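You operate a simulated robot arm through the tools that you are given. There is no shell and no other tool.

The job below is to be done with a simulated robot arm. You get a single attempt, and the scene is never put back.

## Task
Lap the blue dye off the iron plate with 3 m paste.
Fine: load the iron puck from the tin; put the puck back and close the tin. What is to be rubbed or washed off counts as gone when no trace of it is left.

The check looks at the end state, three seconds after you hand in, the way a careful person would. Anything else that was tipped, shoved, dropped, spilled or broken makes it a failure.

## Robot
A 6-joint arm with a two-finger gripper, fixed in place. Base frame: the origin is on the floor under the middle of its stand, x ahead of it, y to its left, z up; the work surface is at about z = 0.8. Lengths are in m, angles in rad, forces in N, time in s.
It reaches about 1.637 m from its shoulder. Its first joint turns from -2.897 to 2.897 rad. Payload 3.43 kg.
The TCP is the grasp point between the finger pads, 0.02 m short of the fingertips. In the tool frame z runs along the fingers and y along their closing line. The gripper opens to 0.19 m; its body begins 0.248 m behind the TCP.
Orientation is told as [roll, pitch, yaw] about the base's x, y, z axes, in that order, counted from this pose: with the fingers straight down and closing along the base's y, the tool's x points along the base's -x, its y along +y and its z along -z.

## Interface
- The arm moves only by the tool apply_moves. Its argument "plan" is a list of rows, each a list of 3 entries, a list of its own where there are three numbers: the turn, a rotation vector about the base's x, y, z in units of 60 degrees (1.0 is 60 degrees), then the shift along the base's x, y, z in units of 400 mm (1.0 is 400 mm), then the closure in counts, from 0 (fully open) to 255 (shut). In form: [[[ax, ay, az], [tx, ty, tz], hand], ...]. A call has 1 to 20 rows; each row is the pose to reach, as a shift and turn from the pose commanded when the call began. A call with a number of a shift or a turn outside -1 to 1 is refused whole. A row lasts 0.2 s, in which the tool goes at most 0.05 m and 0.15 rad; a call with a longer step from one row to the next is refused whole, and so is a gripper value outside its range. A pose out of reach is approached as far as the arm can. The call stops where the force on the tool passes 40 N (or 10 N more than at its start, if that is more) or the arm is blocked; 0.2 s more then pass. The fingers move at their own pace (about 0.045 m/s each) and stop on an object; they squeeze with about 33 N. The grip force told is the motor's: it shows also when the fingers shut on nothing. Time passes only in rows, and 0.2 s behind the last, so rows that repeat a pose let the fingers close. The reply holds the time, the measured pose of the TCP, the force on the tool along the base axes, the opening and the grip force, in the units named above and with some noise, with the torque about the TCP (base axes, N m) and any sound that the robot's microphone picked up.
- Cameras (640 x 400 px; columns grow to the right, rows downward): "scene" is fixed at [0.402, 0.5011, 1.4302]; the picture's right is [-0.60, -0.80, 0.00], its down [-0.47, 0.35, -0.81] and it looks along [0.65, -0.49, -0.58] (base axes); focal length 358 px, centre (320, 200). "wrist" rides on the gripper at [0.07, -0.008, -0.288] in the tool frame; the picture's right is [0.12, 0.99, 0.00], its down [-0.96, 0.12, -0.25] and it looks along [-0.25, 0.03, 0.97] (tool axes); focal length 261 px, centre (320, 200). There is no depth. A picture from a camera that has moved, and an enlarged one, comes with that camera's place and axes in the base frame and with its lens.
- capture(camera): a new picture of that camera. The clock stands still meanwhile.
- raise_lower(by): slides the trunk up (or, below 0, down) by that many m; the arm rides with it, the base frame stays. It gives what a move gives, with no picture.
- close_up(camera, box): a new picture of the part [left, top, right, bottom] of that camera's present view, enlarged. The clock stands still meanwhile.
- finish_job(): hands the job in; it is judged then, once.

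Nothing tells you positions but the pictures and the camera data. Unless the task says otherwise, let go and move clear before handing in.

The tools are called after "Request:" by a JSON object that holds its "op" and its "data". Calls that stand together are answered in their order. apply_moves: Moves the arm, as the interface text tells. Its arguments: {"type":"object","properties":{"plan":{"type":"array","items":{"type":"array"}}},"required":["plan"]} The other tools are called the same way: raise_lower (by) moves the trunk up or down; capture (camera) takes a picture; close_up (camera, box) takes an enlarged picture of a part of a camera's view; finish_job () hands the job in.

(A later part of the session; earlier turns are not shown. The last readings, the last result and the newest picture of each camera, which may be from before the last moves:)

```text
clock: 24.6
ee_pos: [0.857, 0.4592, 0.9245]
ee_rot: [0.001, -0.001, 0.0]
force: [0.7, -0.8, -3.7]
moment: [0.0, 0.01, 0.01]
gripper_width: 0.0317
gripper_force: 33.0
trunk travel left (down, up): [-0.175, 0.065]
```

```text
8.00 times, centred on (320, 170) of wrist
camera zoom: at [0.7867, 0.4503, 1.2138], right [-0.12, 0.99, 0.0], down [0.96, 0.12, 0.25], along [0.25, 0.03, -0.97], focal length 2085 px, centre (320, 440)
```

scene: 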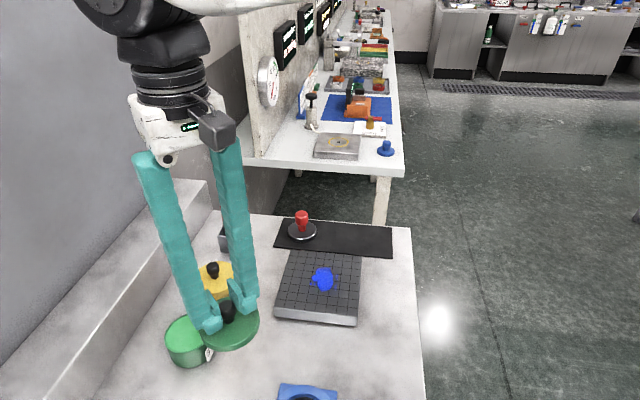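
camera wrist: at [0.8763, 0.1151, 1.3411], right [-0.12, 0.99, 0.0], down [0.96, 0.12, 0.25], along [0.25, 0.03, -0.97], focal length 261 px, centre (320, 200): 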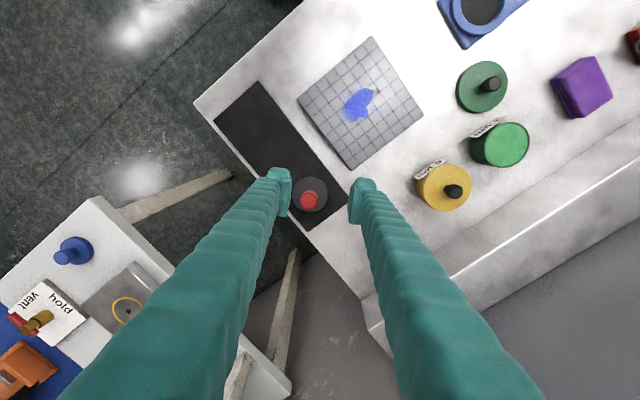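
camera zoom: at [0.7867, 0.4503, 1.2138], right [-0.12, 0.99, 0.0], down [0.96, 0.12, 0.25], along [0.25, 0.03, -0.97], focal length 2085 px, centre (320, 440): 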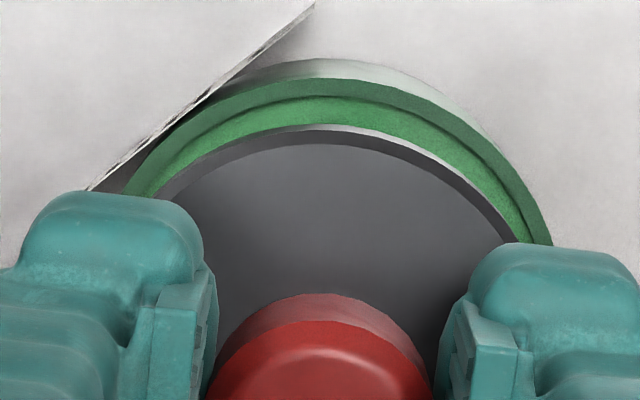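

Nearly centred now. I'll correct y by +1.3 mm and descend a few millimetres, watching the force.

Request:
{"op": "apply_moves", "data": {"plan": [[[0, 0, 0], [0, 0.0033, 0], 255], [[0, 0, 0], [0, 0.0033, -0.006], 255], [[0, 0, 0], [0, 0.0033, -0.012], 255], [[0, 0, 0], [0, 0.0033, -0.012], 255]]}}

Request:
{"op": "close_up", "data": {"camera": "scene", "box": [150, 300, 230, 370]}}

Request:
{"op": "close_up", "data": {"camera": "wrist", "box": [285, 145, 355, 195]}}

```text
clock: 25.6
ee_pos: [0.8573, 0.4605, 0.9199]
ee_rot: [0.0, 0.0, 0.0]
force: [0.2, 0.1, -4.0]
moment: [0.02, -0.02, -0.02]
gripper_width: 0.0316
gripper_force: 33.0
trunk travel left (down, up): [-0.175, 0.065]
```

```text
5.71 times, centred on (190, 335) of scene
camera zoom: at [0.402, 0.5011, 1.4302], right [-0.6, -0.8, 0.0], down [-0.47, 0.35, -0.81], along [0.65, -0.49, -0.58], focal length 2045 px, centre (1063, -571)
```

zoom: 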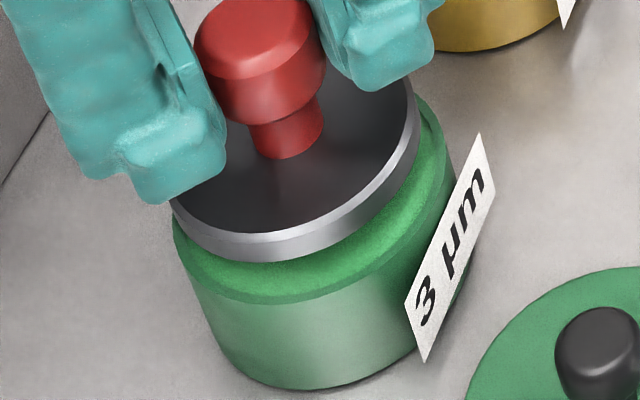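

```text
8.00 times, centred on (320, 170) of wrist
camera zoom: at [0.7866, 0.4519, 1.2087], right [-0.12, 0.99, 0.0], down [0.96, 0.12, 0.25], along [0.25, 0.03, -0.97], focal length 2085 px, centre (320, 440)
```

zoom: 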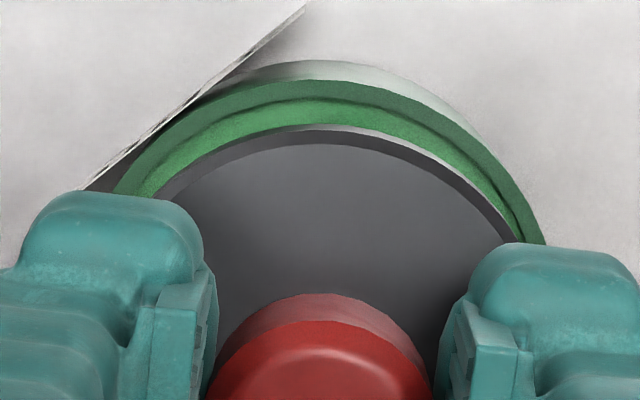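

Centring is within a millimetre. I'll keep descending in small steps to the paste.

Request:
{"op": "apply_moves", "data": {"plan": [[[0, 0, 0], [0, -0.001, -0.005], 255], [[0, 0, 0], [0, -0.001, -0.01], 255], [[0, 0, 0], [0, -0.001, -0.01], 255]]}}

Request:
{"op": "close_up", "data": {"camera": "scene", "box": [150, 300, 230, 370]}}

```text
clock: 26.4
ee_pos: [0.8577, 0.4592, 0.9163]
ee_rot: [0.001, 0.001, 0.0]
force: [-0.4, 0.7, -4.1]
moment: [0.05, 0.0, 0.0]
gripper_width: 0.0316
gripper_force: 33.0
trunk travel left (down, up): [-0.175, 0.065]
```

```text
5.71 times, centred on (190, 335) of scene
camera zoom: at [0.402, 0.5011, 1.4302], right [-0.6, -0.8, 0.0], down [-0.47, 0.35, -0.81], along [0.65, -0.49, -0.58], focal length 2045 px, centre (1063, -571)
```

zoom: 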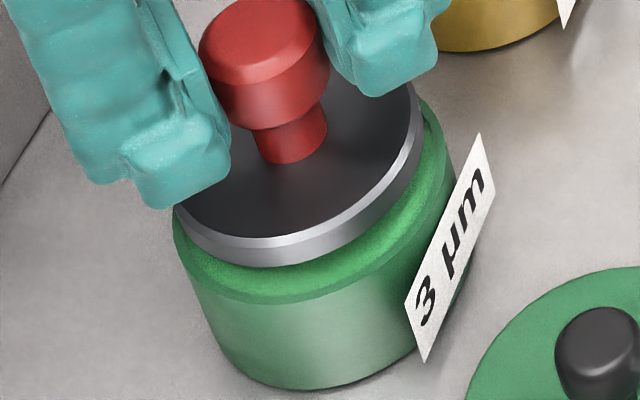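

Request:
{"op": "apply_moves", "data": {"plan": [[[0, 0, 0], [0, 0, -0.0025], 255], [[0, 0, 0], [0, 0, -0.005], 255]]}}

Request:
{"op": "close_up", "data": {"camera": "wrist", "box": [285, 145, 355, 195]}}

Request:
{"op": "apply_moves", "data": {"plan": [[[0, 0, 0], [0, 0, -0.0025], 255], [[0, 0, 0], [0, 0, -0.005], 255]]}}

Request:
{"op": "close_up", "data": {"camera": "scene", "box": [150, 300, 230, 370]}}

```text
clock: 27.0
ee_pos: [0.857, 0.4589, 0.9144]
ee_rot: [0.0, 0.0, 0.001]
force: [1.1, 0.2, -3.9]
moment: [0.0, 0.0, 0.0]
gripper_width: 0.032
gripper_force: 33.5
trunk travel left (down, up): [-0.175, 0.065]
```

```text
8.00 times, centred on (320, 170) of wrist
camera zoom: at [0.7866, 0.4503, 1.2034], right [-0.12, 0.99, 0.0], down [0.96, 0.12, 0.25], along [0.25, 0.03, -0.97], focal length 2085 px, centre (320, 440)
```

zoom: 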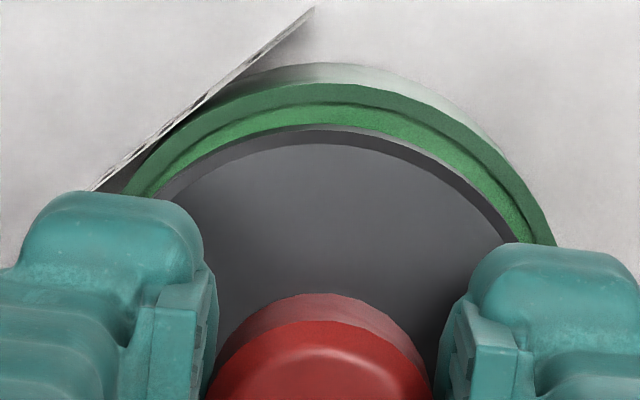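

```text
clock: 27.6
ee_pos: [0.8573, 0.4586, 0.9132]
ee_rot: [0.0, 0.0, 0.0]
force: [-0.1, 0.5, -4.9]
moment: [-0.01, 0.01, 0.01]
gripper_width: 0.0318
gripper_force: 32.6
trunk travel left (down, up): [-0.175, 0.065]
```

```text
5.71 times, centred on (190, 335) of scene
camera zoom: at [0.402, 0.5011, 1.4302], right [-0.6, -0.8, 0.0], down [-0.47, 0.35, -0.81], along [0.65, -0.49, -0.58], focal length 2045 px, centre (1063, -571)
```

zoom: 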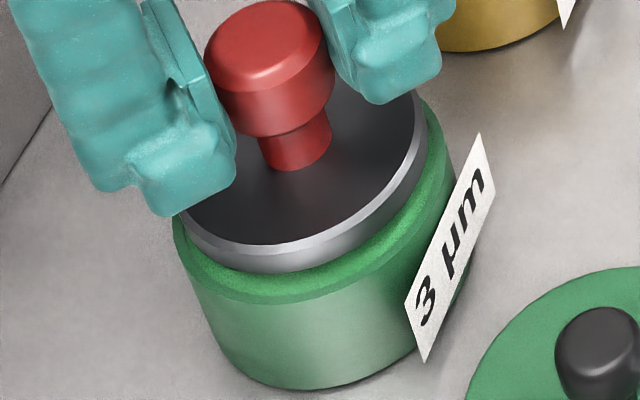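

It's about 1.5 mm off in y, so I'll correct that before going into the mouth.

Request:
{"op": "apply_moves", "data": {"plan": [[[0, 0, 0], [0, 0.003, 0], 255], [[0, 0, 0], [0, 0.003, 0], 255]]}}

Request:
{"op": "close_up", "data": {"camera": "wrist", "box": [285, 145, 355, 195]}}

Request:
{"op": "close_up", "data": {"camera": "scene", "box": [160, 310, 220, 360]}}

```text
clock: 28.2
ee_pos: [0.8561, 0.4608, 0.9121]
ee_rot: [0.0, 0.001, 0.001]
force: [0.1, 0.7, -4.1]
moment: [0.0, 0.02, -0.01]
gripper_width: 0.0319
gripper_force: 33.1
trunk travel left (down, up): [-0.175, 0.065]
```

```text
8.00 times, centred on (320, 170) of wrist
camera zoom: at [0.7867, 0.4519, 1.2012], right [-0.12, 0.99, 0.0], down [0.96, 0.12, 0.25], along [0.25, 0.03, -0.97], focal length 2085 px, centre (320, 440)
```

zoom: 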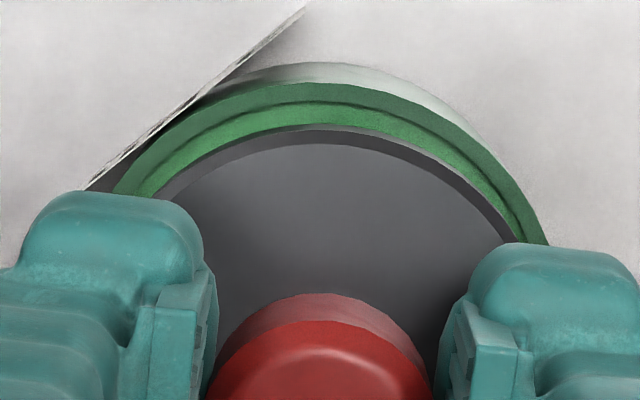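

```text
8.00 times, centred on (190, 335) of scene
camera zoom: at [0.402, 0.5011, 1.4302], right [-0.6, -0.8, 0.0], down [-0.47, 0.35, -0.81], along [0.65, -0.49, -0.58], focal length 2863 px, centre (1360, -880)
```

zoom: 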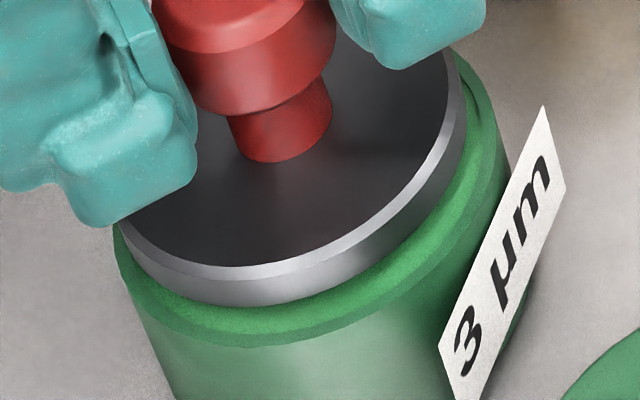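

Centred. I'll continue down gently.

Request:
{"op": "apply_moves", "data": {"plan": [[[0, 0, 0], [0, 0, -0.0025], 255], [[0, 0, 0], [0, 0, -0.005], 255]]}}

Request:
{"op": "apply_moves", "data": {"plan": [[[0, 0, 0], [0, 0, -0.0025], 255], [[0, 0, 0], [0, 0, -0.004], 255]]}}

Request:
{"op": "close_up", "data": {"camera": "scene", "box": [160, 310, 220, 360]}}

```text
clock: 28.8
ee_pos: [0.8572, 0.46, 0.9111]
ee_rot: [0.0, 0.0, 0.0]
force: [-0.6, 0.1, -4.4]
moment: [-0.02, 0.03, 0.0]
gripper_width: 0.032
gripper_force: 32.4
trunk travel left (down, up): [-0.175, 0.065]
```

```text
clock: 29.4
ee_pos: [0.8563, 0.4597, 0.9085]
ee_rot: [-0.002, -0.001, -0.001]
force: [0.4, 0.8, -3.3]
moment: [-0.04, -0.03, 0.01]
gripper_width: 0.0319
gripper_force: 32.8
trunk travel left (down, up): [-0.175, 0.065]
```

```text
8.00 times, centred on (190, 335) of scene
camera zoom: at [0.402, 0.5011, 1.4302], right [-0.6, -0.8, 0.0], down [-0.47, 0.35, -0.81], along [0.65, -0.49, -0.58], focal length 2863 px, centre (1360, -880)
```

zoom: 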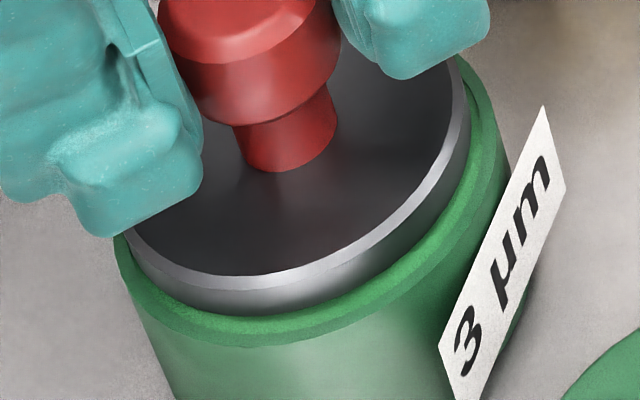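

Request:
{"op": "apply_moves", "data": {"plan": [[[0, 0, 0], [0, 0, -0.0025], 255], [[0, 0, 0], [0, 0, -0.004], 255]]}}

Request:
{"op": "close_up", "data": {"camera": "wrist", "box": [285, 145, 355, 195]}}

Request:
{"op": "close_up", "data": {"camera": "scene", "box": [160, 310, 220, 360]}}

```text
clock: 30.0
ee_pos: [0.8571, 0.4596, 0.9067]
ee_rot: [0.001, -0.001, 0.0]
force: [0.5, 0.6, -3.8]
moment: [-0.03, 0.01, 0.01]
gripper_width: 0.0318
gripper_force: 32.8
trunk travel left (down, up): [-0.175, 0.065]
```

```text
8.00 times, centred on (320, 170) of wrist
camera zoom: at [0.7873, 0.4519, 1.1959], right [-0.12, 0.99, 0.0], down [0.96, 0.12, 0.25], along [0.25, 0.03, -0.97], focal length 2085 px, centre (320, 440)
```

zoom: 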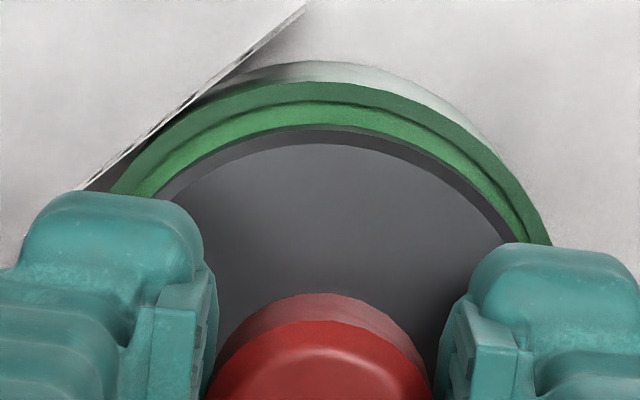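

```text
8.00 times, centred on (190, 335) of scene
camera zoom: at [0.402, 0.5011, 1.4302], right [-0.6, -0.8, 0.0], down [-0.47, 0.35, -0.81], along [0.65, -0.49, -0.58], focal length 2863 px, centre (1360, -880)
```

zoom: 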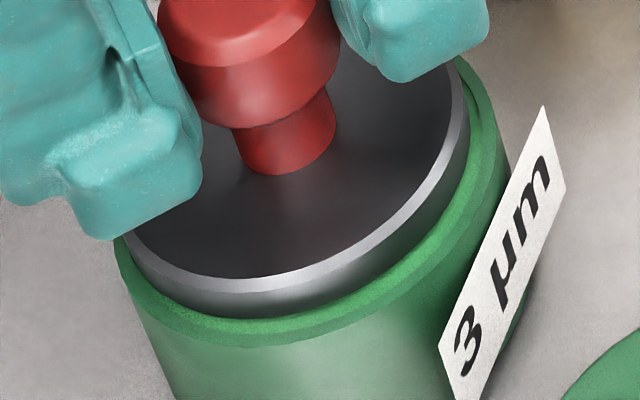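

Request:
{"op": "apply_moves", "data": {"plan": [[[0, 0, 0], [-0.002, 0, -0.0025], 255], [[0, 0, 0], [-0.002, 0, -0.004], 255]]}}

Request:
{"op": "close_up", "data": {"camera": "scene", "box": [160, 310, 220, 360]}}

```text
clock: 30.6
ee_pos: [0.8569, 0.4597, 0.9066]
ee_rot: [0.0, 0.0, 0.0]
force: [0.7, 0.7, -4.7]
moment: [0.0, 0.03, 0.0]
gripper_width: 0.0321
gripper_force: 33.0
trunk travel left (down, up): [-0.175, 0.065]
```

```text
8.00 times, centred on (190, 335) of scene
camera zoom: at [0.402, 0.5011, 1.4302], right [-0.6, -0.8, 0.0], down [-0.47, 0.35, -0.81], along [0.65, -0.49, -0.58], focal length 2863 px, centre (1360, -880)
```

zoom: 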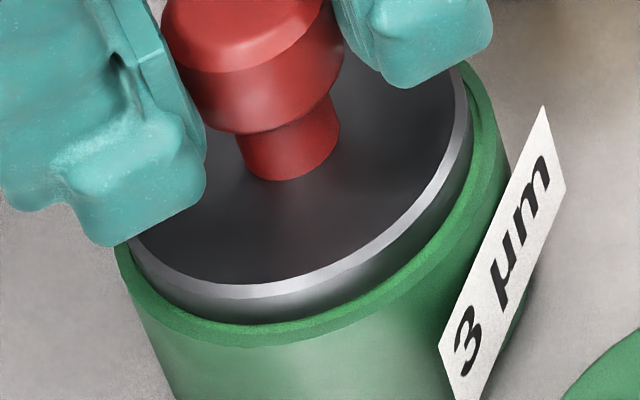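

Request:
{"op": "apply_moves", "data": {"plan": [[[0, 0, 0], [0, 0, -0.0025], 255], [[0, 0, 0], [0, 0, -0.004], 255]]}}

Request:
{"op": "close_up", "data": {"camera": "scene", "box": [160, 310, 220, 360]}}

```text
clock: 31.2
ee_pos: [0.8557, 0.4601, 0.9052]
ee_rot: [0.0, 0.0, 0.0]
force: [1.3, 1.0, 10.4]
moment: [-0.04, 0.34, 0.0]
gripper_width: 0.0318
gripper_force: 33.9
trunk travel left (down, up): [-0.175, 0.065]
```

```text
8.00 times, centred on (190, 335) of scene
camera zoom: at [0.402, 0.5011, 1.4302], right [-0.6, -0.8, 0.0], down [-0.47, 0.35, -0.81], along [0.65, -0.49, -0.58], focal length 2863 px, centre (1360, -880)
```

zoom: 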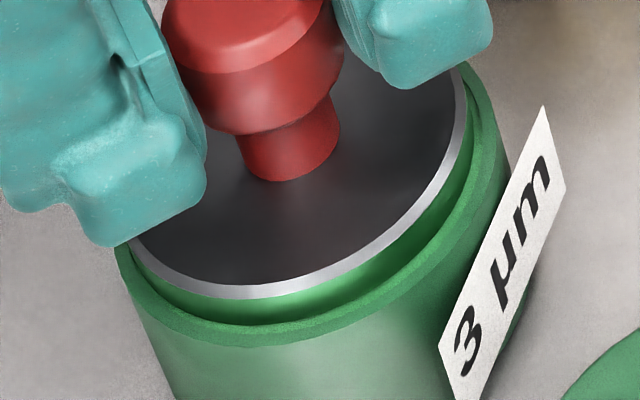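

I feel contact at about 14 N net, and the puck's side has turned paste-green, so it's loaded. I'll dwell briefly, then lift straight up and check.

Request:
{"op": "apply_moves", "data": {"plan": [[[0, 0, 0], [0, 0, 0], 255], [[0, 0, 0], [0, 0, 0], 255], [[0, 0, 0], [0, 0, 0.01], 255], [[0, 0, 0], [0, 0, 0.03], 255], [[0, 0, 0], [0, 0, 0.08], 255], [[0, 0, 0], [0, 0, 0.16], 255], [[0, 0, 0], [0, 0, 0.24], 255], [[0, 0, 0], [0, 0, 0.24], 255]]}}

Request:
{"op": "close_up", "data": {"camera": "scene", "box": [130, 220, 270, 380]}}

Request:
{"op": "capture", "data": {"camera": "wrist"}}

```text
clock: 33.0
ee_pos: [0.8575, 0.4614, 1.0003]
ee_rot: [0.001, 0.002, -0.001]
force: [0.3, -0.1, -3.2]
moment: [-0.01, -0.03, -0.02]
gripper_width: 0.0315
gripper_force: 32.9
trunk travel left (down, up): [-0.175, 0.065]
```

```text
2.50 times, centred on (200, 300) of scene
camera zoom: at [0.402, 0.5011, 1.4302], right [-0.6, -0.8, 0.0], down [-0.47, 0.35, -0.81], along [0.65, -0.49, -0.58], focal length 895 px, centre (620, -50)
```

zoom: 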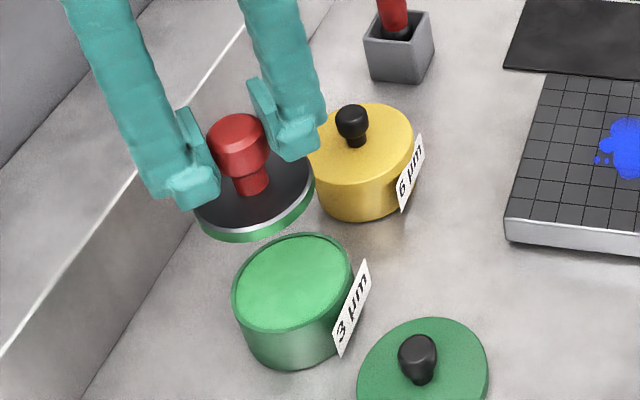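

```text
taken
camera wrist: at [0.7872, 0.4531, 1.2889], right [-0.12, 0.99, 0.0], down [0.96, 0.12, 0.25], along [0.25, 0.03, -0.97], focal length 261 px, centre (320, 200)
```

wrist: 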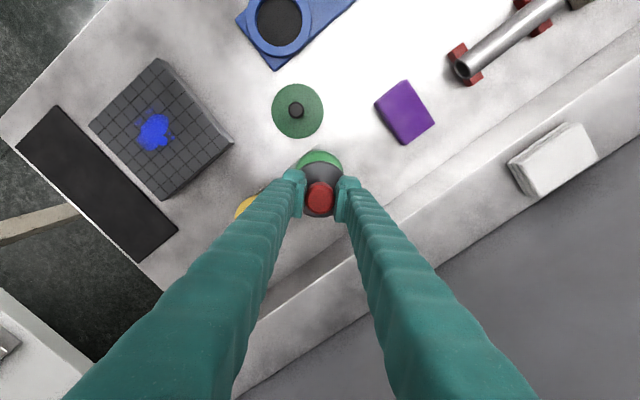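

The puck is loaded, with green paste on its face and side. The plate's top is at z≈0.8395 and the dye lies within about 0.04 m of (0.822, 0.175). I'll carry the puck over there and descend toward contact.

Request:
{"op": "apply_moves", "data": {"plan": [[[0, 0, 0], [-0.0126, -0.1018, 0], 255], [[0, 0, 0], [-0.0251, -0.2036, 0], 255], [[0, 0, 0], [-0.0377, -0.3054, 0], 255], [[0, 0, 0], [-0.0503, -0.4073, 0], 255], [[0, 0, 0], [-0.0629, -0.5091, 0], 255], [[0, 0, 0], [-0.0754, -0.6109, 0], 255], [[0, 0, 0], [-0.088, -0.7127, 0], 255], [[0, 0, 0], [-0.088, -0.7127, -0.08], 255], [[0, 0, 0], [-0.088, -0.7127, -0.16], 255], [[0, 0, 0], [-0.088, -0.7127, -0.2125], 255], [[0, 0, 0], [-0.088, -0.7127, -0.2125], 255]]}}

Request:
{"op": "close_up", "data": {"camera": "scene", "box": [260, 190, 380, 330]}}

Request:
{"op": "close_up", "data": {"camera": "wrist", "box": [220, 90, 420, 290]}}

```text
clock: 35.4
ee_pos: [0.819, 0.1754, 0.9168]
ee_rot: [-0.001, -0.001, 0.0]
force: [-0.3, -0.7, -4.1]
moment: [-0.02, 0.02, 0.0]
gripper_width: 0.0317
gripper_force: 32.6
trunk travel left (down, up): [-0.175, 0.065]
```

```text
2.86 times, centred on (320, 260) of scene
camera zoom: at [0.402, 0.5011, 1.4302], right [-0.6, -0.8, 0.0], down [-0.47, 0.35, -0.81], along [0.65, -0.49, -0.58], focal length 1023 px, centre (320, 29)
```

zoom: 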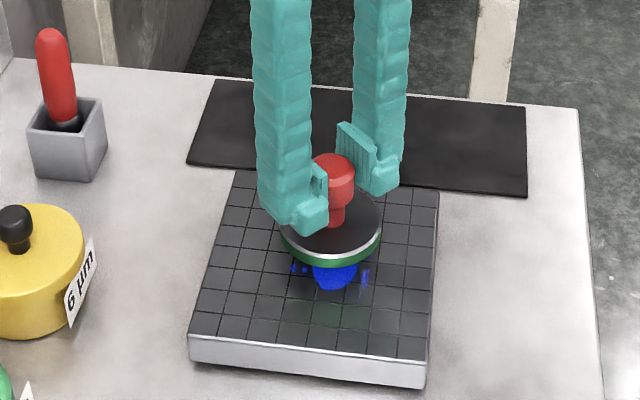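

```text
2.00 times, centred on (320, 190) of wrist
camera zoom: at [0.75, 0.1673, 1.205], right [-0.12, 0.99, 0.0], down [0.96, 0.12, 0.25], along [0.25, 0.03, -0.97], focal length 521 px, centre (320, 220)
```

zoom: 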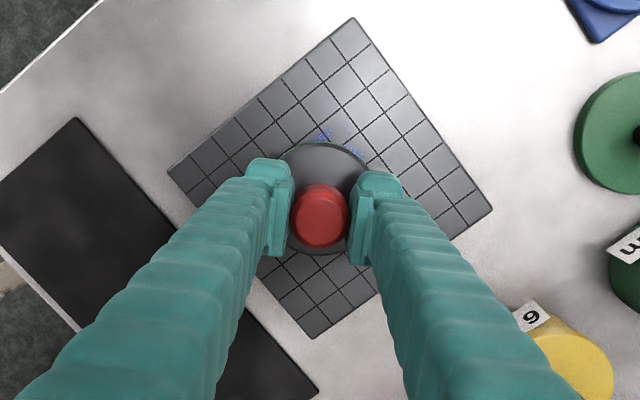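

The puck is above the blue spot. I'll lower it to contact in steps.

Request:
{"op": "apply_moves", "data": {"plan": [[[0, 0, 0], [0, 0, -0.015], 255], [[0, 0, 0], [0, 0, -0.03], 255], [[0, 0, 0], [0, 0, -0.03], 255]]}}

Request:
{"op": "apply_moves", "data": {"plan": [[[0, 0, 0], [0, 0, -0.004], 255], [[0, 0, 0], [0, 0, -0.008], 255]]}}

Request:
{"op": "close_up", "data": {"camera": "scene", "box": [290, 230, 360, 290]}}

```text
clock: 36.2
ee_pos: [0.8201, 0.1756, 0.9041]
ee_rot: [0.0, -0.001, -0.002]
force: [0.5, -0.9, -4.7]
moment: [-0.01, 0.02, -0.01]
gripper_width: 0.0317
gripper_force: 33.2
trunk travel left (down, up): [-0.175, 0.065]
```

```text
clock: 36.8
ee_pos: [0.82, 0.1757, 0.8999]
ee_rot: [-0.001, 0.0, 0.001]
force: [0.6, -0.8, -4.0]
moment: [0.0, -0.01, 0.0]
gripper_width: 0.0316
gripper_force: 33.2
trunk travel left (down, up): [-0.175, 0.065]
```

```text
6.67 times, centred on (325, 260) of scene
camera zoom: at [0.402, 0.5011, 1.4302], right [-0.6, -0.8, 0.0], down [-0.47, 0.35, -0.81], along [0.65, -0.49, -0.58], focal length 2386 px, centre (287, -200)
```

zoom: 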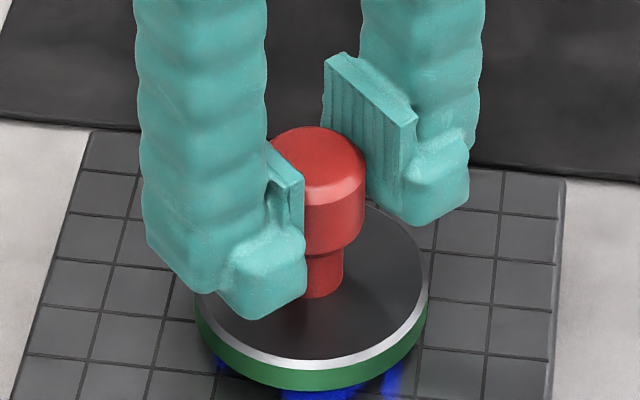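

Request:
{"op": "apply_moves", "data": {"plan": [[[0, 0, 0], [0, 0, -0.004], 255], [[0, 0, 0], [0, 0, -0.008], 255]]}}

Request:
{"op": "close_up", "data": {"camera": "scene", "box": [290, 230, 360, 290]}}

```text
clock: 37.4
ee_pos: [0.8203, 0.1753, 0.8967]
ee_rot: [0.001, -0.001, 0.0]
force: [0.3, -0.5, -3.3]
moment: [0.0, -0.01, -0.01]
gripper_width: 0.032
gripper_force: 32.8
trunk travel left (down, up): [-0.175, 0.065]
```

```text
6.67 times, centred on (325, 260) of scene
camera zoom: at [0.402, 0.5011, 1.4302], right [-0.6, -0.8, 0.0], down [-0.47, 0.35, -0.81], along [0.65, -0.49, -0.58], focal length 2386 px, centre (287, -200)
```

zoom: 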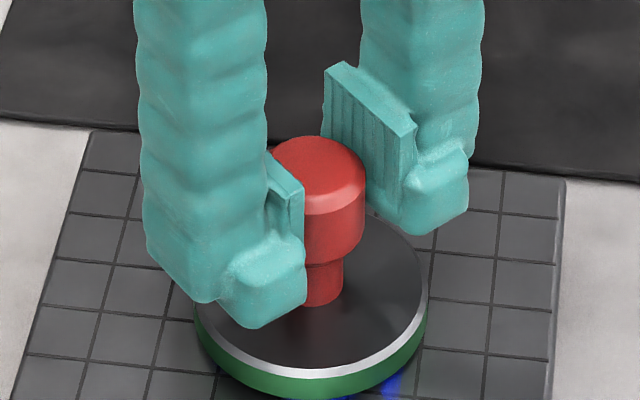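

Request:
{"op": "apply_moves", "data": {"plan": [[[0, 0, 0], [0, 0, -0.003], 255], [[0, 0, 0], [0, 0, -0.006], 255]]}}

```text
clock: 38.0
ee_pos: [0.8214, 0.1749, 0.8951]
ee_rot: [0.002, 0.0, 0.001]
force: [0.4, -0.3, -4.7]
moment: [-0.02, -0.03, -0.01]
gripper_width: 0.0316
gripper_force: 33.0
trunk travel left (down, up): [-0.175, 0.065]
```

Request:
{"op": "apply_moves", "data": {"plan": [[[0, 0, 0], [0, 0, -0.003], 255], [[0, 0, 0], [0, 0, -0.006], 255]]}}

Request:
{"op": "close_up", "data": {"camera": "scene", "box": [290, 240, 360, 300]}}

```text
clock: 38.6
ee_pos: [0.8205, 0.1744, 0.8947]
ee_rot: [0.001, 0.0, -0.001]
force: [-1.5, -1.5, 17.7]
moment: [0.01, 0.61, 0.0]
gripper_width: 0.0318
gripper_force: 33.1
trunk travel left (down, up): [-0.175, 0.065]
```

```text
6.67 times, centred on (325, 270) of scene
camera zoom: at [0.402, 0.5011, 1.4302], right [-0.6, -0.8, 0.0], down [-0.47, 0.35, -0.81], along [0.65, -0.49, -0.58], focal length 2386 px, centre (287, -267)
```

zoom: 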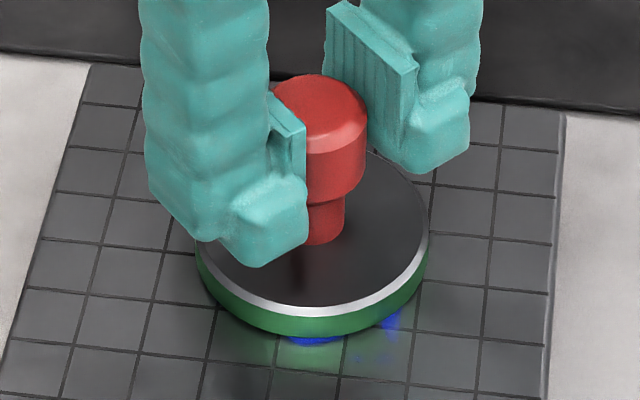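

There's contact with about 22 N pressing, but the moment suggests the −x edge of the puck touches first. I'll add a small positive pitch to seat the face flat.

Request:
{"op": "apply_moves", "data": {"plan": [[[0, 0.005, 0], [0, 0, 0], 255], [[0, 0.005, 0], [0, 0, 0], 255]]}}

Request:
{"op": "apply_moves", "data": {"plan": [[[0, 0.007, 0], [0, 0, 0], 255], [[0, 0.007, 0], [0, 0, 0], 255]]}}

```text
clock: 39.2
ee_pos: [0.8207, 0.1745, 0.8936]
ee_rot: [0.0, 0.003, 0.001]
force: [-0.1, -2.3, 22.6]
moment: [-0.07, -0.08, 0.0]
gripper_width: 0.0319
gripper_force: 32.6
trunk travel left (down, up): [-0.175, 0.065]
```

```text
clock: 39.8
ee_pos: [0.8202, 0.1749, 0.8927]
ee_rot: [0.0, 0.012, 0.001]
force: [1.8, -4.4, 15.3]
moment: [-0.07, -0.66, -0.09]
gripper_width: 0.0317
gripper_force: 33.0
trunk travel left (down, up): [-0.175, 0.065]
```

The +0.005 pitch was right and the second step overshot. I'll revert that and ease the pressure a little.

Request:
{"op": "apply_moves", "data": {"plan": [[[0, -0.007, 0], [0, 0, 0.001], 255], [[0, -0.007, 0], [0, 0, 0.001], 255]]}}

```text
clock: 40.4
ee_pos: [0.8194, 0.1745, 0.8926]
ee_rot: [0.0, 0.006, 0.001]
force: [1.9, -2.8, 12.6]
moment: [-0.04, 0.51, 0.09]
gripper_width: 0.0319
gripper_force: 33.4
trunk travel left (down, up): [-0.175, 0.065]
```

The face is in flat contact at about 17 N net. I'll start with small circular strokes over the dye.

Request:
{"op": "apply_moves", "data": {"plan": [[[0, 0, 0], [0.025, 0.0012, 0], 255], [[0, 0, 0], [0.05, 0.0025, 0], 255], [[0, 0, 0], [0.0368, 0.0343, 0], 255], [[0, 0, 0], [0.005, 0.0475, 0], 255], [[0, 0, 0], [-0.0268, 0.0343, 0], 255], [[0, 0, 0], [-0.04, 0.0025, 0], 255], [[0, 0, 0], [-0.0268, -0.0293, 0], 255], [[0, 0, 0], [0.005, -0.0425, 0], 255], [[0, 0, 0], [0.0368, -0.0293, 0], 255], [[0, 0, 0], [0.05, 0.0025, 0], 255]]}}

Request:
{"op": "close_up", "data": {"camera": "scene", "box": [270, 210, 380, 330]}}

```text
clock: 42.6
ee_pos: [0.8415, 0.1746, 0.892]
ee_rot: [0.001, 0.003, -0.002]
force: [-0.1, -3.1, 10.1]
moment: [-0.1, 0.43, 0.1]
gripper_width: 0.0317
gripper_force: 32.7
trunk travel left (down, up): [-0.175, 0.065]
```

```text
3.33 times, centred on (325, 270) of scene
camera zoom: at [0.402, 0.5011, 1.4302], right [-0.6, -0.8, 0.0], down [-0.47, 0.35, -0.81], along [0.65, -0.49, -0.58], focal length 1193 px, centre (303, -33)
```

zoom: 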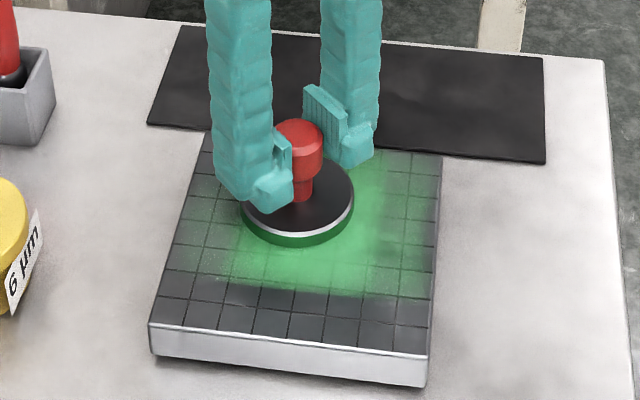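

Green paste film now covers the area and no blue is visible around the puck. I'll do another round of wider circles, then lift and inspect.

Request:
{"op": "apply_moves", "data": {"plan": [[[0, 0, 0], [-0.006, 0.04, 0], 255], [[0, 0, 0], [-0.03, 0.06, 0], 255], [[0, 0, 0], [-0.065, 0.055, 0], 255], [[0, 0, 0], [-0.095, 0.025, 0], 255], [[0, 0, 0], [-0.1, -0.01, 0], 255], [[0, 0, 0], [-0.085, -0.045, 0], 255], [[0, 0, 0], [-0.05, -0.062, 0], 255], [[0, 0, 0], [-0.015, -0.045, 0], 255], [[0, 0, 0], [0.0, 0.0, 0], 255], [[0, 0, 0], [-0.03, 0.03, 0], 255], [[0, 0, 0], [-0.06, 0.02, 0], 255], [[0, 0, 0], [-0.07, -0.01, 0], 255], [[0, 0, 0], [-0.04, -0.03, 0], 255], [[0, 0, 0], [-0.02, 0.0, 0], 255], [[0, 0, 0], [-0.05, 0.0, 0], 255], [[0, 0, 0], [-0.05, 0.0, 0.03], 255], [[0, 0, 0], [-0.05, 0.0, 0.12], 255], [[0, 0, 0], [-0.05, 0.0, 0.22], 255], [[0, 0, 0], [0.0, -0.1, 0.3], 255], [[0, 0, 0], [0.05, -0.2, 0.3], 255]]}}

Request:
{"op": "capture", "data": {"camera": "scene"}}

Request:
{"op": "capture", "data": {"camera": "wrist"}}

```text
refused: row 19 steps farther than a row can; nothing moved
```

```text
taken
```

scene: 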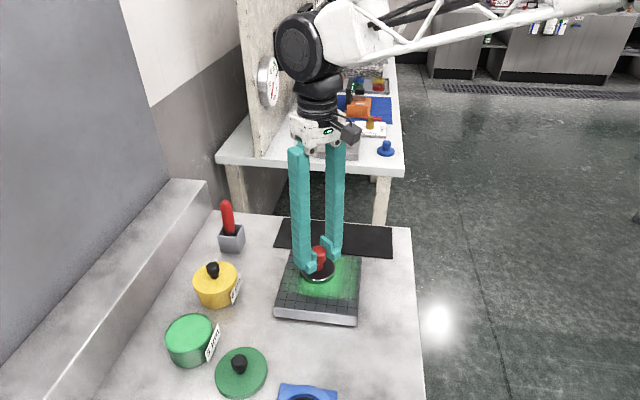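

```text
taken
camera wrist: at [0.7729, 0.1662, 1.1815], right [-0.12, 0.99, 0.0], down [0.96, 0.11, 0.24], along [0.24, 0.03, -0.97], focal length 261 px, centre (320, 200)
```

wrist: 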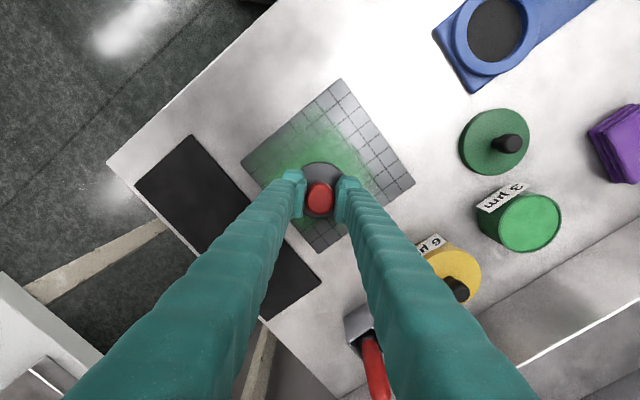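

The last plan was refused because one step was too long. I'll resend the rubbing on its own, then lift separately.

Request:
{"op": "apply_moves", "data": {"plan": [[[0, 0, 0], [-0.006, 0.04, 0], 255], [[0, 0, 0], [-0.03, 0.06, 0], 255], [[0, 0, 0], [-0.065, 0.055, 0], 255], [[0, 0, 0], [-0.095, 0.025, 0], 255], [[0, 0, 0], [-0.1, -0.01, 0], 255], [[0, 0, 0], [-0.085, -0.045, 0], 255], [[0, 0, 0], [-0.05, -0.062, 0], 255], [[0, 0, 0], [-0.015, -0.045, 0], 255], [[0, 0, 0], [0.0, 0.0, 0], 255], [[0, 0, 0], [-0.03, 0.03, 0], 255], [[0, 0, 0], [-0.06, 0.02, 0], 255], [[0, 0, 0], [-0.07, -0.01, 0], 255], [[0, 0, 0], [-0.04, -0.03, 0], 255], [[0, 0, 0], [-0.02, 0.0, 0], 255], [[0, 0, 0], [-0.05, 0.0, 0], 255]]}}

Request:
{"op": "apply_moves", "data": {"plan": [[[0, 0, 0], [0.0, 0.0, 0.03], 255], [[0, 0, 0], [0.0, 0.0, 0.12], 255], [[0, 0, 0], [0.0, 0.0, 0.22], 255], [[0, 0, 0], [0.0, 0.0, 0.3], 255], [[0, 0, 0], [0.05, -0.07, 0.32], 255], [[0, 0, 0], [0.1, -0.15, 0.32], 255], [[0, 0, 0], [0.15, -0.22, 0.32], 255], [[0, 0, 0], [0.15, -0.22, 0.32], 255]]}}

Request:
{"op": "close_up", "data": {"camera": "scene", "box": [260, 200, 380, 340]}}

Request:
{"op": "close_up", "data": {"camera": "wrist", "box": [200, 50, 440, 250]}}

```text
clock: 45.8
ee_pos: [0.8204, 0.1767, 0.893]
ee_rot: [0.0, 0.006, 0.0]
force: [-1.1, 0.3, -2.7]
moment: [0.07, 0.01, 0.03]
gripper_width: 0.0318
gripper_force: 33.0
trunk travel left (down, up): [-0.175, 0.065]
```

```text
clock: 47.6
ee_pos: [0.8826, 0.0892, 1.0188]
ee_rot: [0.0, 0.004, -0.001]
force: [0.1, 0.6, -5.7]
moment: [-0.04, 0.01, -0.04]
gripper_width: 0.0321
gripper_force: 32.9
trunk travel left (down, up): [-0.175, 0.065]
```

```text
2.86 times, centred on (320, 270) of scene
camera zoom: at [0.402, 0.5011, 1.4302], right [-0.6, -0.8, 0.0], down [-0.47, 0.35, -0.81], along [0.65, -0.49, -0.58], focal length 1023 px, centre (320, 0)
```

zoom: 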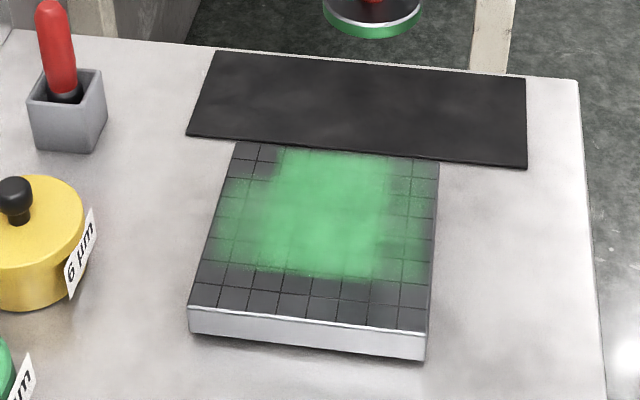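

```text
2.00 times, centred on (320, 150) of wrist
camera zoom: at [0.8133, 0.0808, 1.3076], right [-0.12, 0.99, 0.0], down [0.96, 0.12, 0.24], along [0.24, 0.03, -0.97], focal length 521 px, centre (320, 300)
```

zoom: 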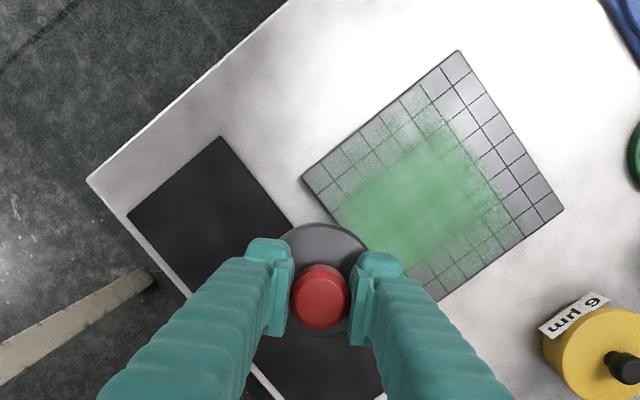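

The plate shows only green paste at this scale. I'll zoom in and look for any trace of blue.

Request:
{"op": "close_up", "data": {"camera": "scene", "box": [285, 245, 365, 305]}}

Request:
{"op": "close_up", "data": {"camera": "wrist", "box": [310, 80, 410, 160]}}

Request:
{"op": "close_up", "data": {"camera": "wrist", "box": [345, 110, 395, 150]}}

Request:
{"op": "close_up", "data": {"camera": "scene", "box": [305, 260, 345, 295]}}

```text
6.67 times, centred on (325, 275) of scene
camera zoom: at [0.402, 0.5011, 1.4302], right [-0.6, -0.8, 0.0], down [-0.47, 0.35, -0.81], along [0.65, -0.49, -0.58], focal length 2386 px, centre (287, -300)
```

zoom: 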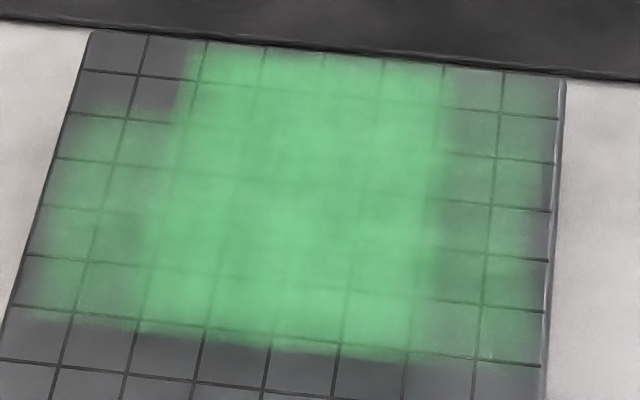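

```text
5.00 times, centred on (360, 120) of wrist
camera zoom: at [0.8133, 0.0808, 1.3076], right [-0.12, 0.99, 0.0], down [0.96, 0.12, 0.24], along [0.24, 0.03, -0.97], focal length 1303 px, centre (120, 600)
```

zoom: 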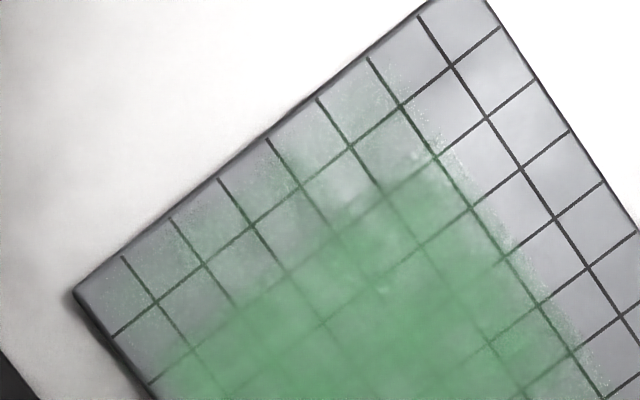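

```text
10.00 times, centred on (370, 130) of wrist
camera zoom: at [0.8133, 0.0808, 1.3076], right [-0.12, 0.99, 0.0], down [0.96, 0.12, 0.24], along [0.24, 0.03, -0.97], focal length 2606 px, centre (-180, 900)
```

zoom: 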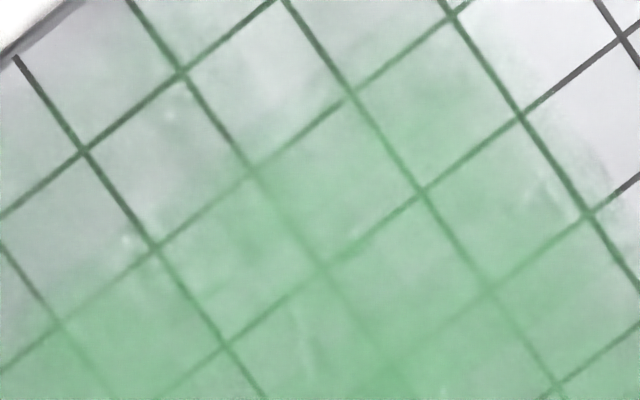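

```text
11.43 times, centred on (325, 278) of scene
camera zoom: at [0.402, 0.5011, 1.4302], right [-0.6, -0.8, 0.0], down [-0.47, 0.35, -0.81], along [0.65, -0.49, -0.58], focal length 4090 px, centre (263, -686)
```

zoom: 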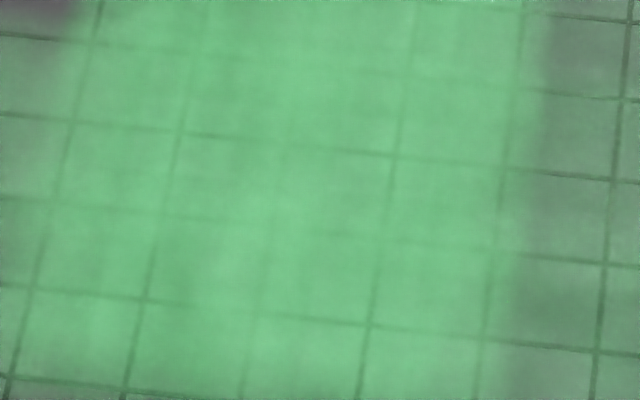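

No blue is visible anywhere. To be sure nothing is hidden under the film, I'll go back and lap some more with firm contact over the former dye area.

Request:
{"op": "apply_moves", "data": {"plan": [[[0, 0, 0], [-0.05, 0.073, 0], 255], [[0, 0, 0], [-0.1, 0.146, 0], 255], [[0, 0, 0], [-0.15, 0.22, 0], 255], [[0, 0, 0], [-0.15, 0.22, -0.1], 255], [[0, 0, 0], [-0.15, 0.22, -0.2], 255], [[0, 0, 0], [-0.15, 0.22, -0.28], 255], [[0, 0, 0], [-0.15, 0.22, -0.31], 255], [[0, 0, 0], [-0.15, 0.22, -0.32], 255]]}}

Request:
{"op": "apply_moves", "data": {"plan": [[[0, 0, 0], [0, 0, -0.0015], 255], [[0, 0, 0], [0, 0, -0.003], 255]]}}

```text
clock: 49.4
ee_pos: [0.82, 0.1766, 0.8915]
ee_rot: [0.001, 0.005, 0.0]
force: [0.1, 0.5, -0.4]
moment: [0.03, 0.04, 0.0]
gripper_width: 0.0321
gripper_force: 33.0
trunk travel left (down, up): [-0.175, 0.065]
```

```text
clock: 50.0
ee_pos: [0.8207, 0.1772, 0.8924]
ee_rot: [-0.001, 0.005, -0.002]
force: [-3.8, 1.5, 15.8]
moment: [0.03, 0.65, -0.02]
gripper_width: 0.0318
gripper_force: 33.0
trunk travel left (down, up): [-0.175, 0.065]
```

Firm contact again, about 20 N. Next come more circles over the whole former dye area.

Request:
{"op": "apply_moves", "data": {"plan": [[[0, 0, 0], [0.025, 0, 0], 255], [[0, 0, 0], [0.055, -0.0025, 0], 255], [[0, 0, 0], [0.0404, 0.0329, 0], 255], [[0, 0, 0], [0.005, 0.0475, 0], 255], [[0, 0, 0], [-0.0304, 0.0329, 0], 255], [[0, 0, 0], [-0.045, -0.0025, 0], 255], [[0, 0, 0], [-0.0304, -0.0379, 0], 255], [[0, 0, 0], [0.005, -0.0525, 0], 255], [[0, 0, 0], [0.0404, -0.0379, 0], 255], [[0, 0, 0], [0.055, -0.0025, 0], 255], [[0, 0, 0], [0.0404, 0.0329, 0], 255], [[0, 0, 0], [0.005, 0.0475, 0], 255], [[0, 0, 0], [-0.0304, 0.0329, 0], 255], [[0, 0, 0], [-0.045, -0.0025, 0], 255], [[0, 0, 0], [-0.0304, -0.0379, 0], 255], [[0, 0, 0], [0.005, -0.0525, 0], 255], [[0, 0, 0], [0.0404, -0.0379, 0], 255], [[0, 0, 0], [0.055, -0.0025, 0], 255], [[0, 0, 0], [0.03, 0, 0], 255], [[0, 0, 0], [0, 0, 0], 255]]}}

```text
clock: 54.2
ee_pos: [0.821, 0.1767, 0.8908]
ee_rot: [0.001, 0.005, 0.0]
force: [-0.1, 0.5, -2.1]
moment: [0.05, 0.0, 0.02]
gripper_width: 0.0318
gripper_force: 32.8
trunk travel left (down, up): [-0.175, 0.065]
```

The contact eased as the puck slid slightly in the grip. I'll do one more pass of back-and-forth strokes with a modest, gradual downward feed.

Request:
{"op": "apply_moves", "data": {"plan": [[[0, 0, 0], [0.0, 0.0, -0.002], 255], [[0, 0, 0], [0.03, 0.03, -0.0022], 255], [[0, 0, 0], [0.05, 0.01, -0.0024], 255], [[0, 0, 0], [0.02, -0.02, -0.0026], 255], [[0, 0, 0], [-0.01, -0.05, -0.0028], 255], [[0, 0, 0], [-0.03, -0.03, -0.003], 255], [[0, 0, 0], [0.0, 0.0, -0.0031], 255], [[0, 0, 0], [0.03, 0.03, -0.0032], 255], [[0, 0, 0], [0.01, 0.05, -0.0033], 255], [[0, 0, 0], [-0.02, 0.02, -0.0034], 255], [[0, 0, 0], [-0.05, -0.01, -0.0035], 255], [[0, 0, 0], [-0.03, -0.03, -0.0036], 255], [[0, 0, 0], [0.0, 0.0, -0.0037], 255], [[0, 0, 0], [0.03, -0.03, -0.0038], 255], [[0, 0, 0], [0.05, -0.01, -0.0039], 255], [[0, 0, 0], [0.02, 0.02, -0.004], 255], [[0, 0, 0], [-0.01, 0.05, -0.004], 255], [[0, 0, 0], [-0.03, 0.03, -0.004], 255], [[0, 0, 0], [0.0, 0.0, -0.004], 255], [[0, 0, 0], [0.0, 0.0, -0.004], 255]]}}

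Request:
{"op": "close_up", "data": {"camera": "scene", "box": [270, 210, 380, 330]}}

```text
clock: 58.4
ee_pos: [0.8189, 0.1764, 0.8902]
ee_rot: [0.001, 0.007, 0.001]
force: [-3.4, 1.7, 4.3]
moment: [0.02, -0.16, 0.03]
gripper_width: 0.0317
gripper_force: 32.9
trunk travel left (down, up): [-0.175, 0.065]
```

```text
3.33 times, centred on (325, 270) of scene
camera zoom: at [0.402, 0.5011, 1.4302], right [-0.6, -0.8, 0.0], down [-0.47, 0.35, -0.81], along [0.65, -0.49, -0.58], focal length 1193 px, centre (303, -33)
```

zoom: 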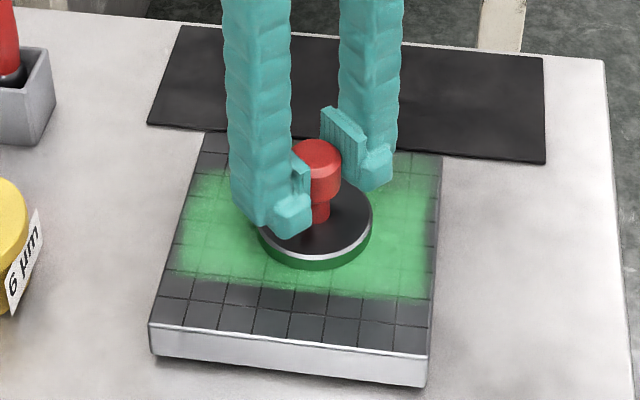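

I'll lift off, move toward the mat, and inspect the plate closely.

Request:
{"op": "apply_moves", "data": {"plan": [[[0, 0, 0], [0.0, 0.0, 0.03], 255], [[0, 0, 0], [0.0, 0.0, 0.12], 255], [[0, 0, 0], [0.0, 0.0, 0.22], 255], [[0, 0, 0], [0.0, 0.0, 0.3], 255], [[0, 0, 0], [0.0, 0.0, 0.36], 255], [[0, 0, 0], [0.1, -0.037, 0.36], 255], [[0, 0, 0], [0.2, -0.074, 0.36], 255], [[0, 0, 0], [0.3, -0.11, 0.36], 255], [[0, 0, 0], [0.4, -0.148, 0.36], 255], [[0, 0, 0], [0.448, -0.165, 0.36], 255], [[0, 0, 0], [0.448, -0.165, 0.36], 255]]}}

Request:
{"op": "close_up", "data": {"camera": "scene", "box": [280, 240, 370, 330]}}

Request:
{"op": "close_up", "data": {"camera": "wrist", "box": [240, 20, 480, 220]}}

Request:
{"op": "close_up", "data": {"camera": "scene", "box": [250, 120, 370, 260]}}

```text
clock: 60.8
ee_pos: [1.0008, 0.1108, 1.0318]
ee_rot: [-0.001, 0.005, 0.001]
force: [0.3, -0.5, -4.2]
moment: [-0.02, 0.05, 0.02]
gripper_width: 0.032
gripper_force: 32.9
trunk travel left (down, up): [-0.175, 0.065]
```

```text
4.44 times, centred on (325, 285) of scene
camera zoom: at [0.402, 0.5011, 1.4302], right [-0.6, -0.8, 0.0], down [-0.47, 0.35, -0.81], along [0.65, -0.49, -0.58], focal length 1591 px, centre (298, -178)
```

zoom: 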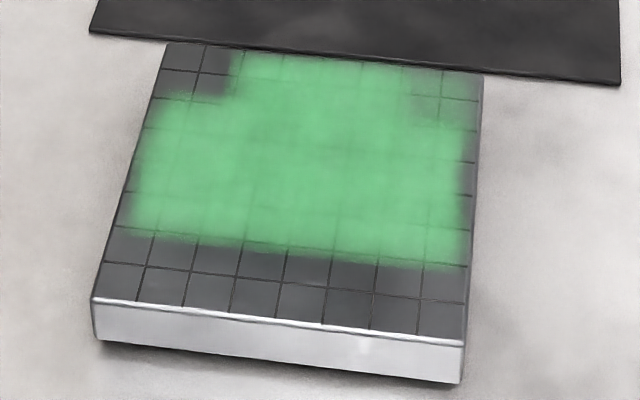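

```text
2.00 times, centred on (360, 120) of wrist
camera zoom: at [0.9327, 0.1017, 1.3221], right [-0.12, 0.99, 0.0], down [0.96, 0.12, 0.24], along [0.24, 0.03, -0.97], focal length 521 px, centre (240, 360)
```

zoom: 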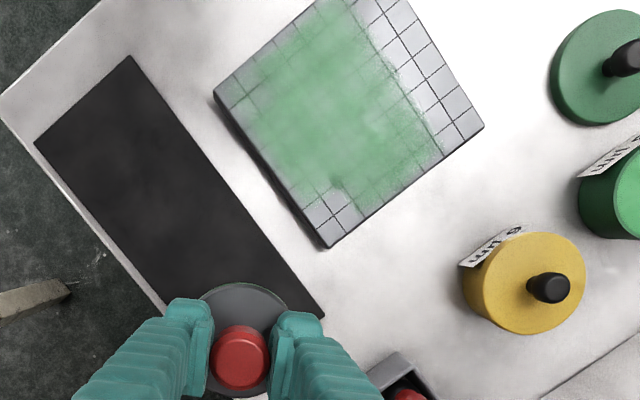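

```text
2.86 times, centred on (310, 190) of scene
camera zoom: at [0.402, 0.5011, 1.4302], right [-0.6, -0.8, 0.0], down [-0.47, 0.35, -0.81], along [0.65, -0.49, -0.58], focal length 1023 px, centre (349, 229)
```

zoom: 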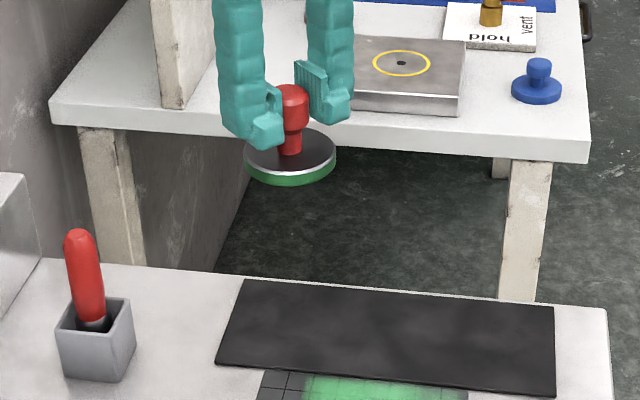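

Request:
{"op": "close_up", "data": {"camera": "scene", "box": [305, 260, 345, 300]}}

Request:
{"op": "close_up", "data": {"camera": "wrist", "box": [340, 20, 440, 120]}}

```text
10.00 times, centred on (325, 280) of scene
camera zoom: at [0.402, 0.5011, 1.4302], right [-0.6, -0.8, 0.0], down [-0.47, 0.35, -0.81], along [0.65, -0.49, -0.58], focal length 3579 px, centre (270, -600)
```

zoom: 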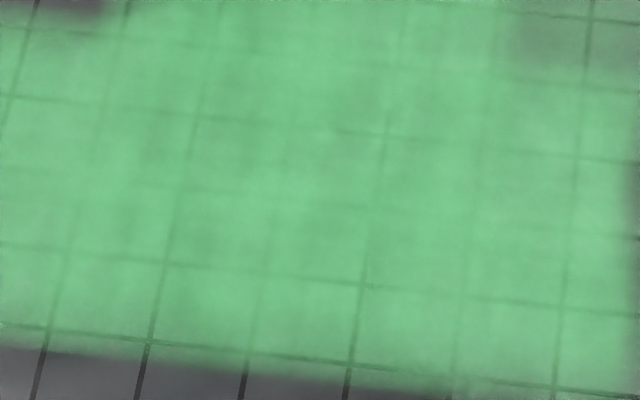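

```text
4.00 times, centred on (390, 70) of wrist
camera zoom: at [0.9327, 0.1017, 1.3221], right [-0.12, 0.99, 0.0], down [0.96, 0.12, 0.24], along [0.24, 0.03, -0.97], focal length 1043 px, centre (40, 720)
```

zoom: 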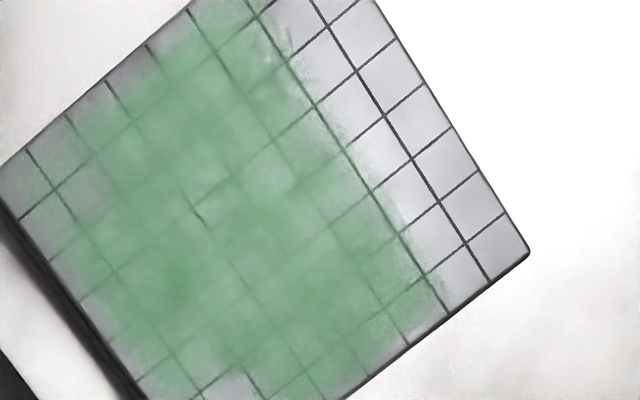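

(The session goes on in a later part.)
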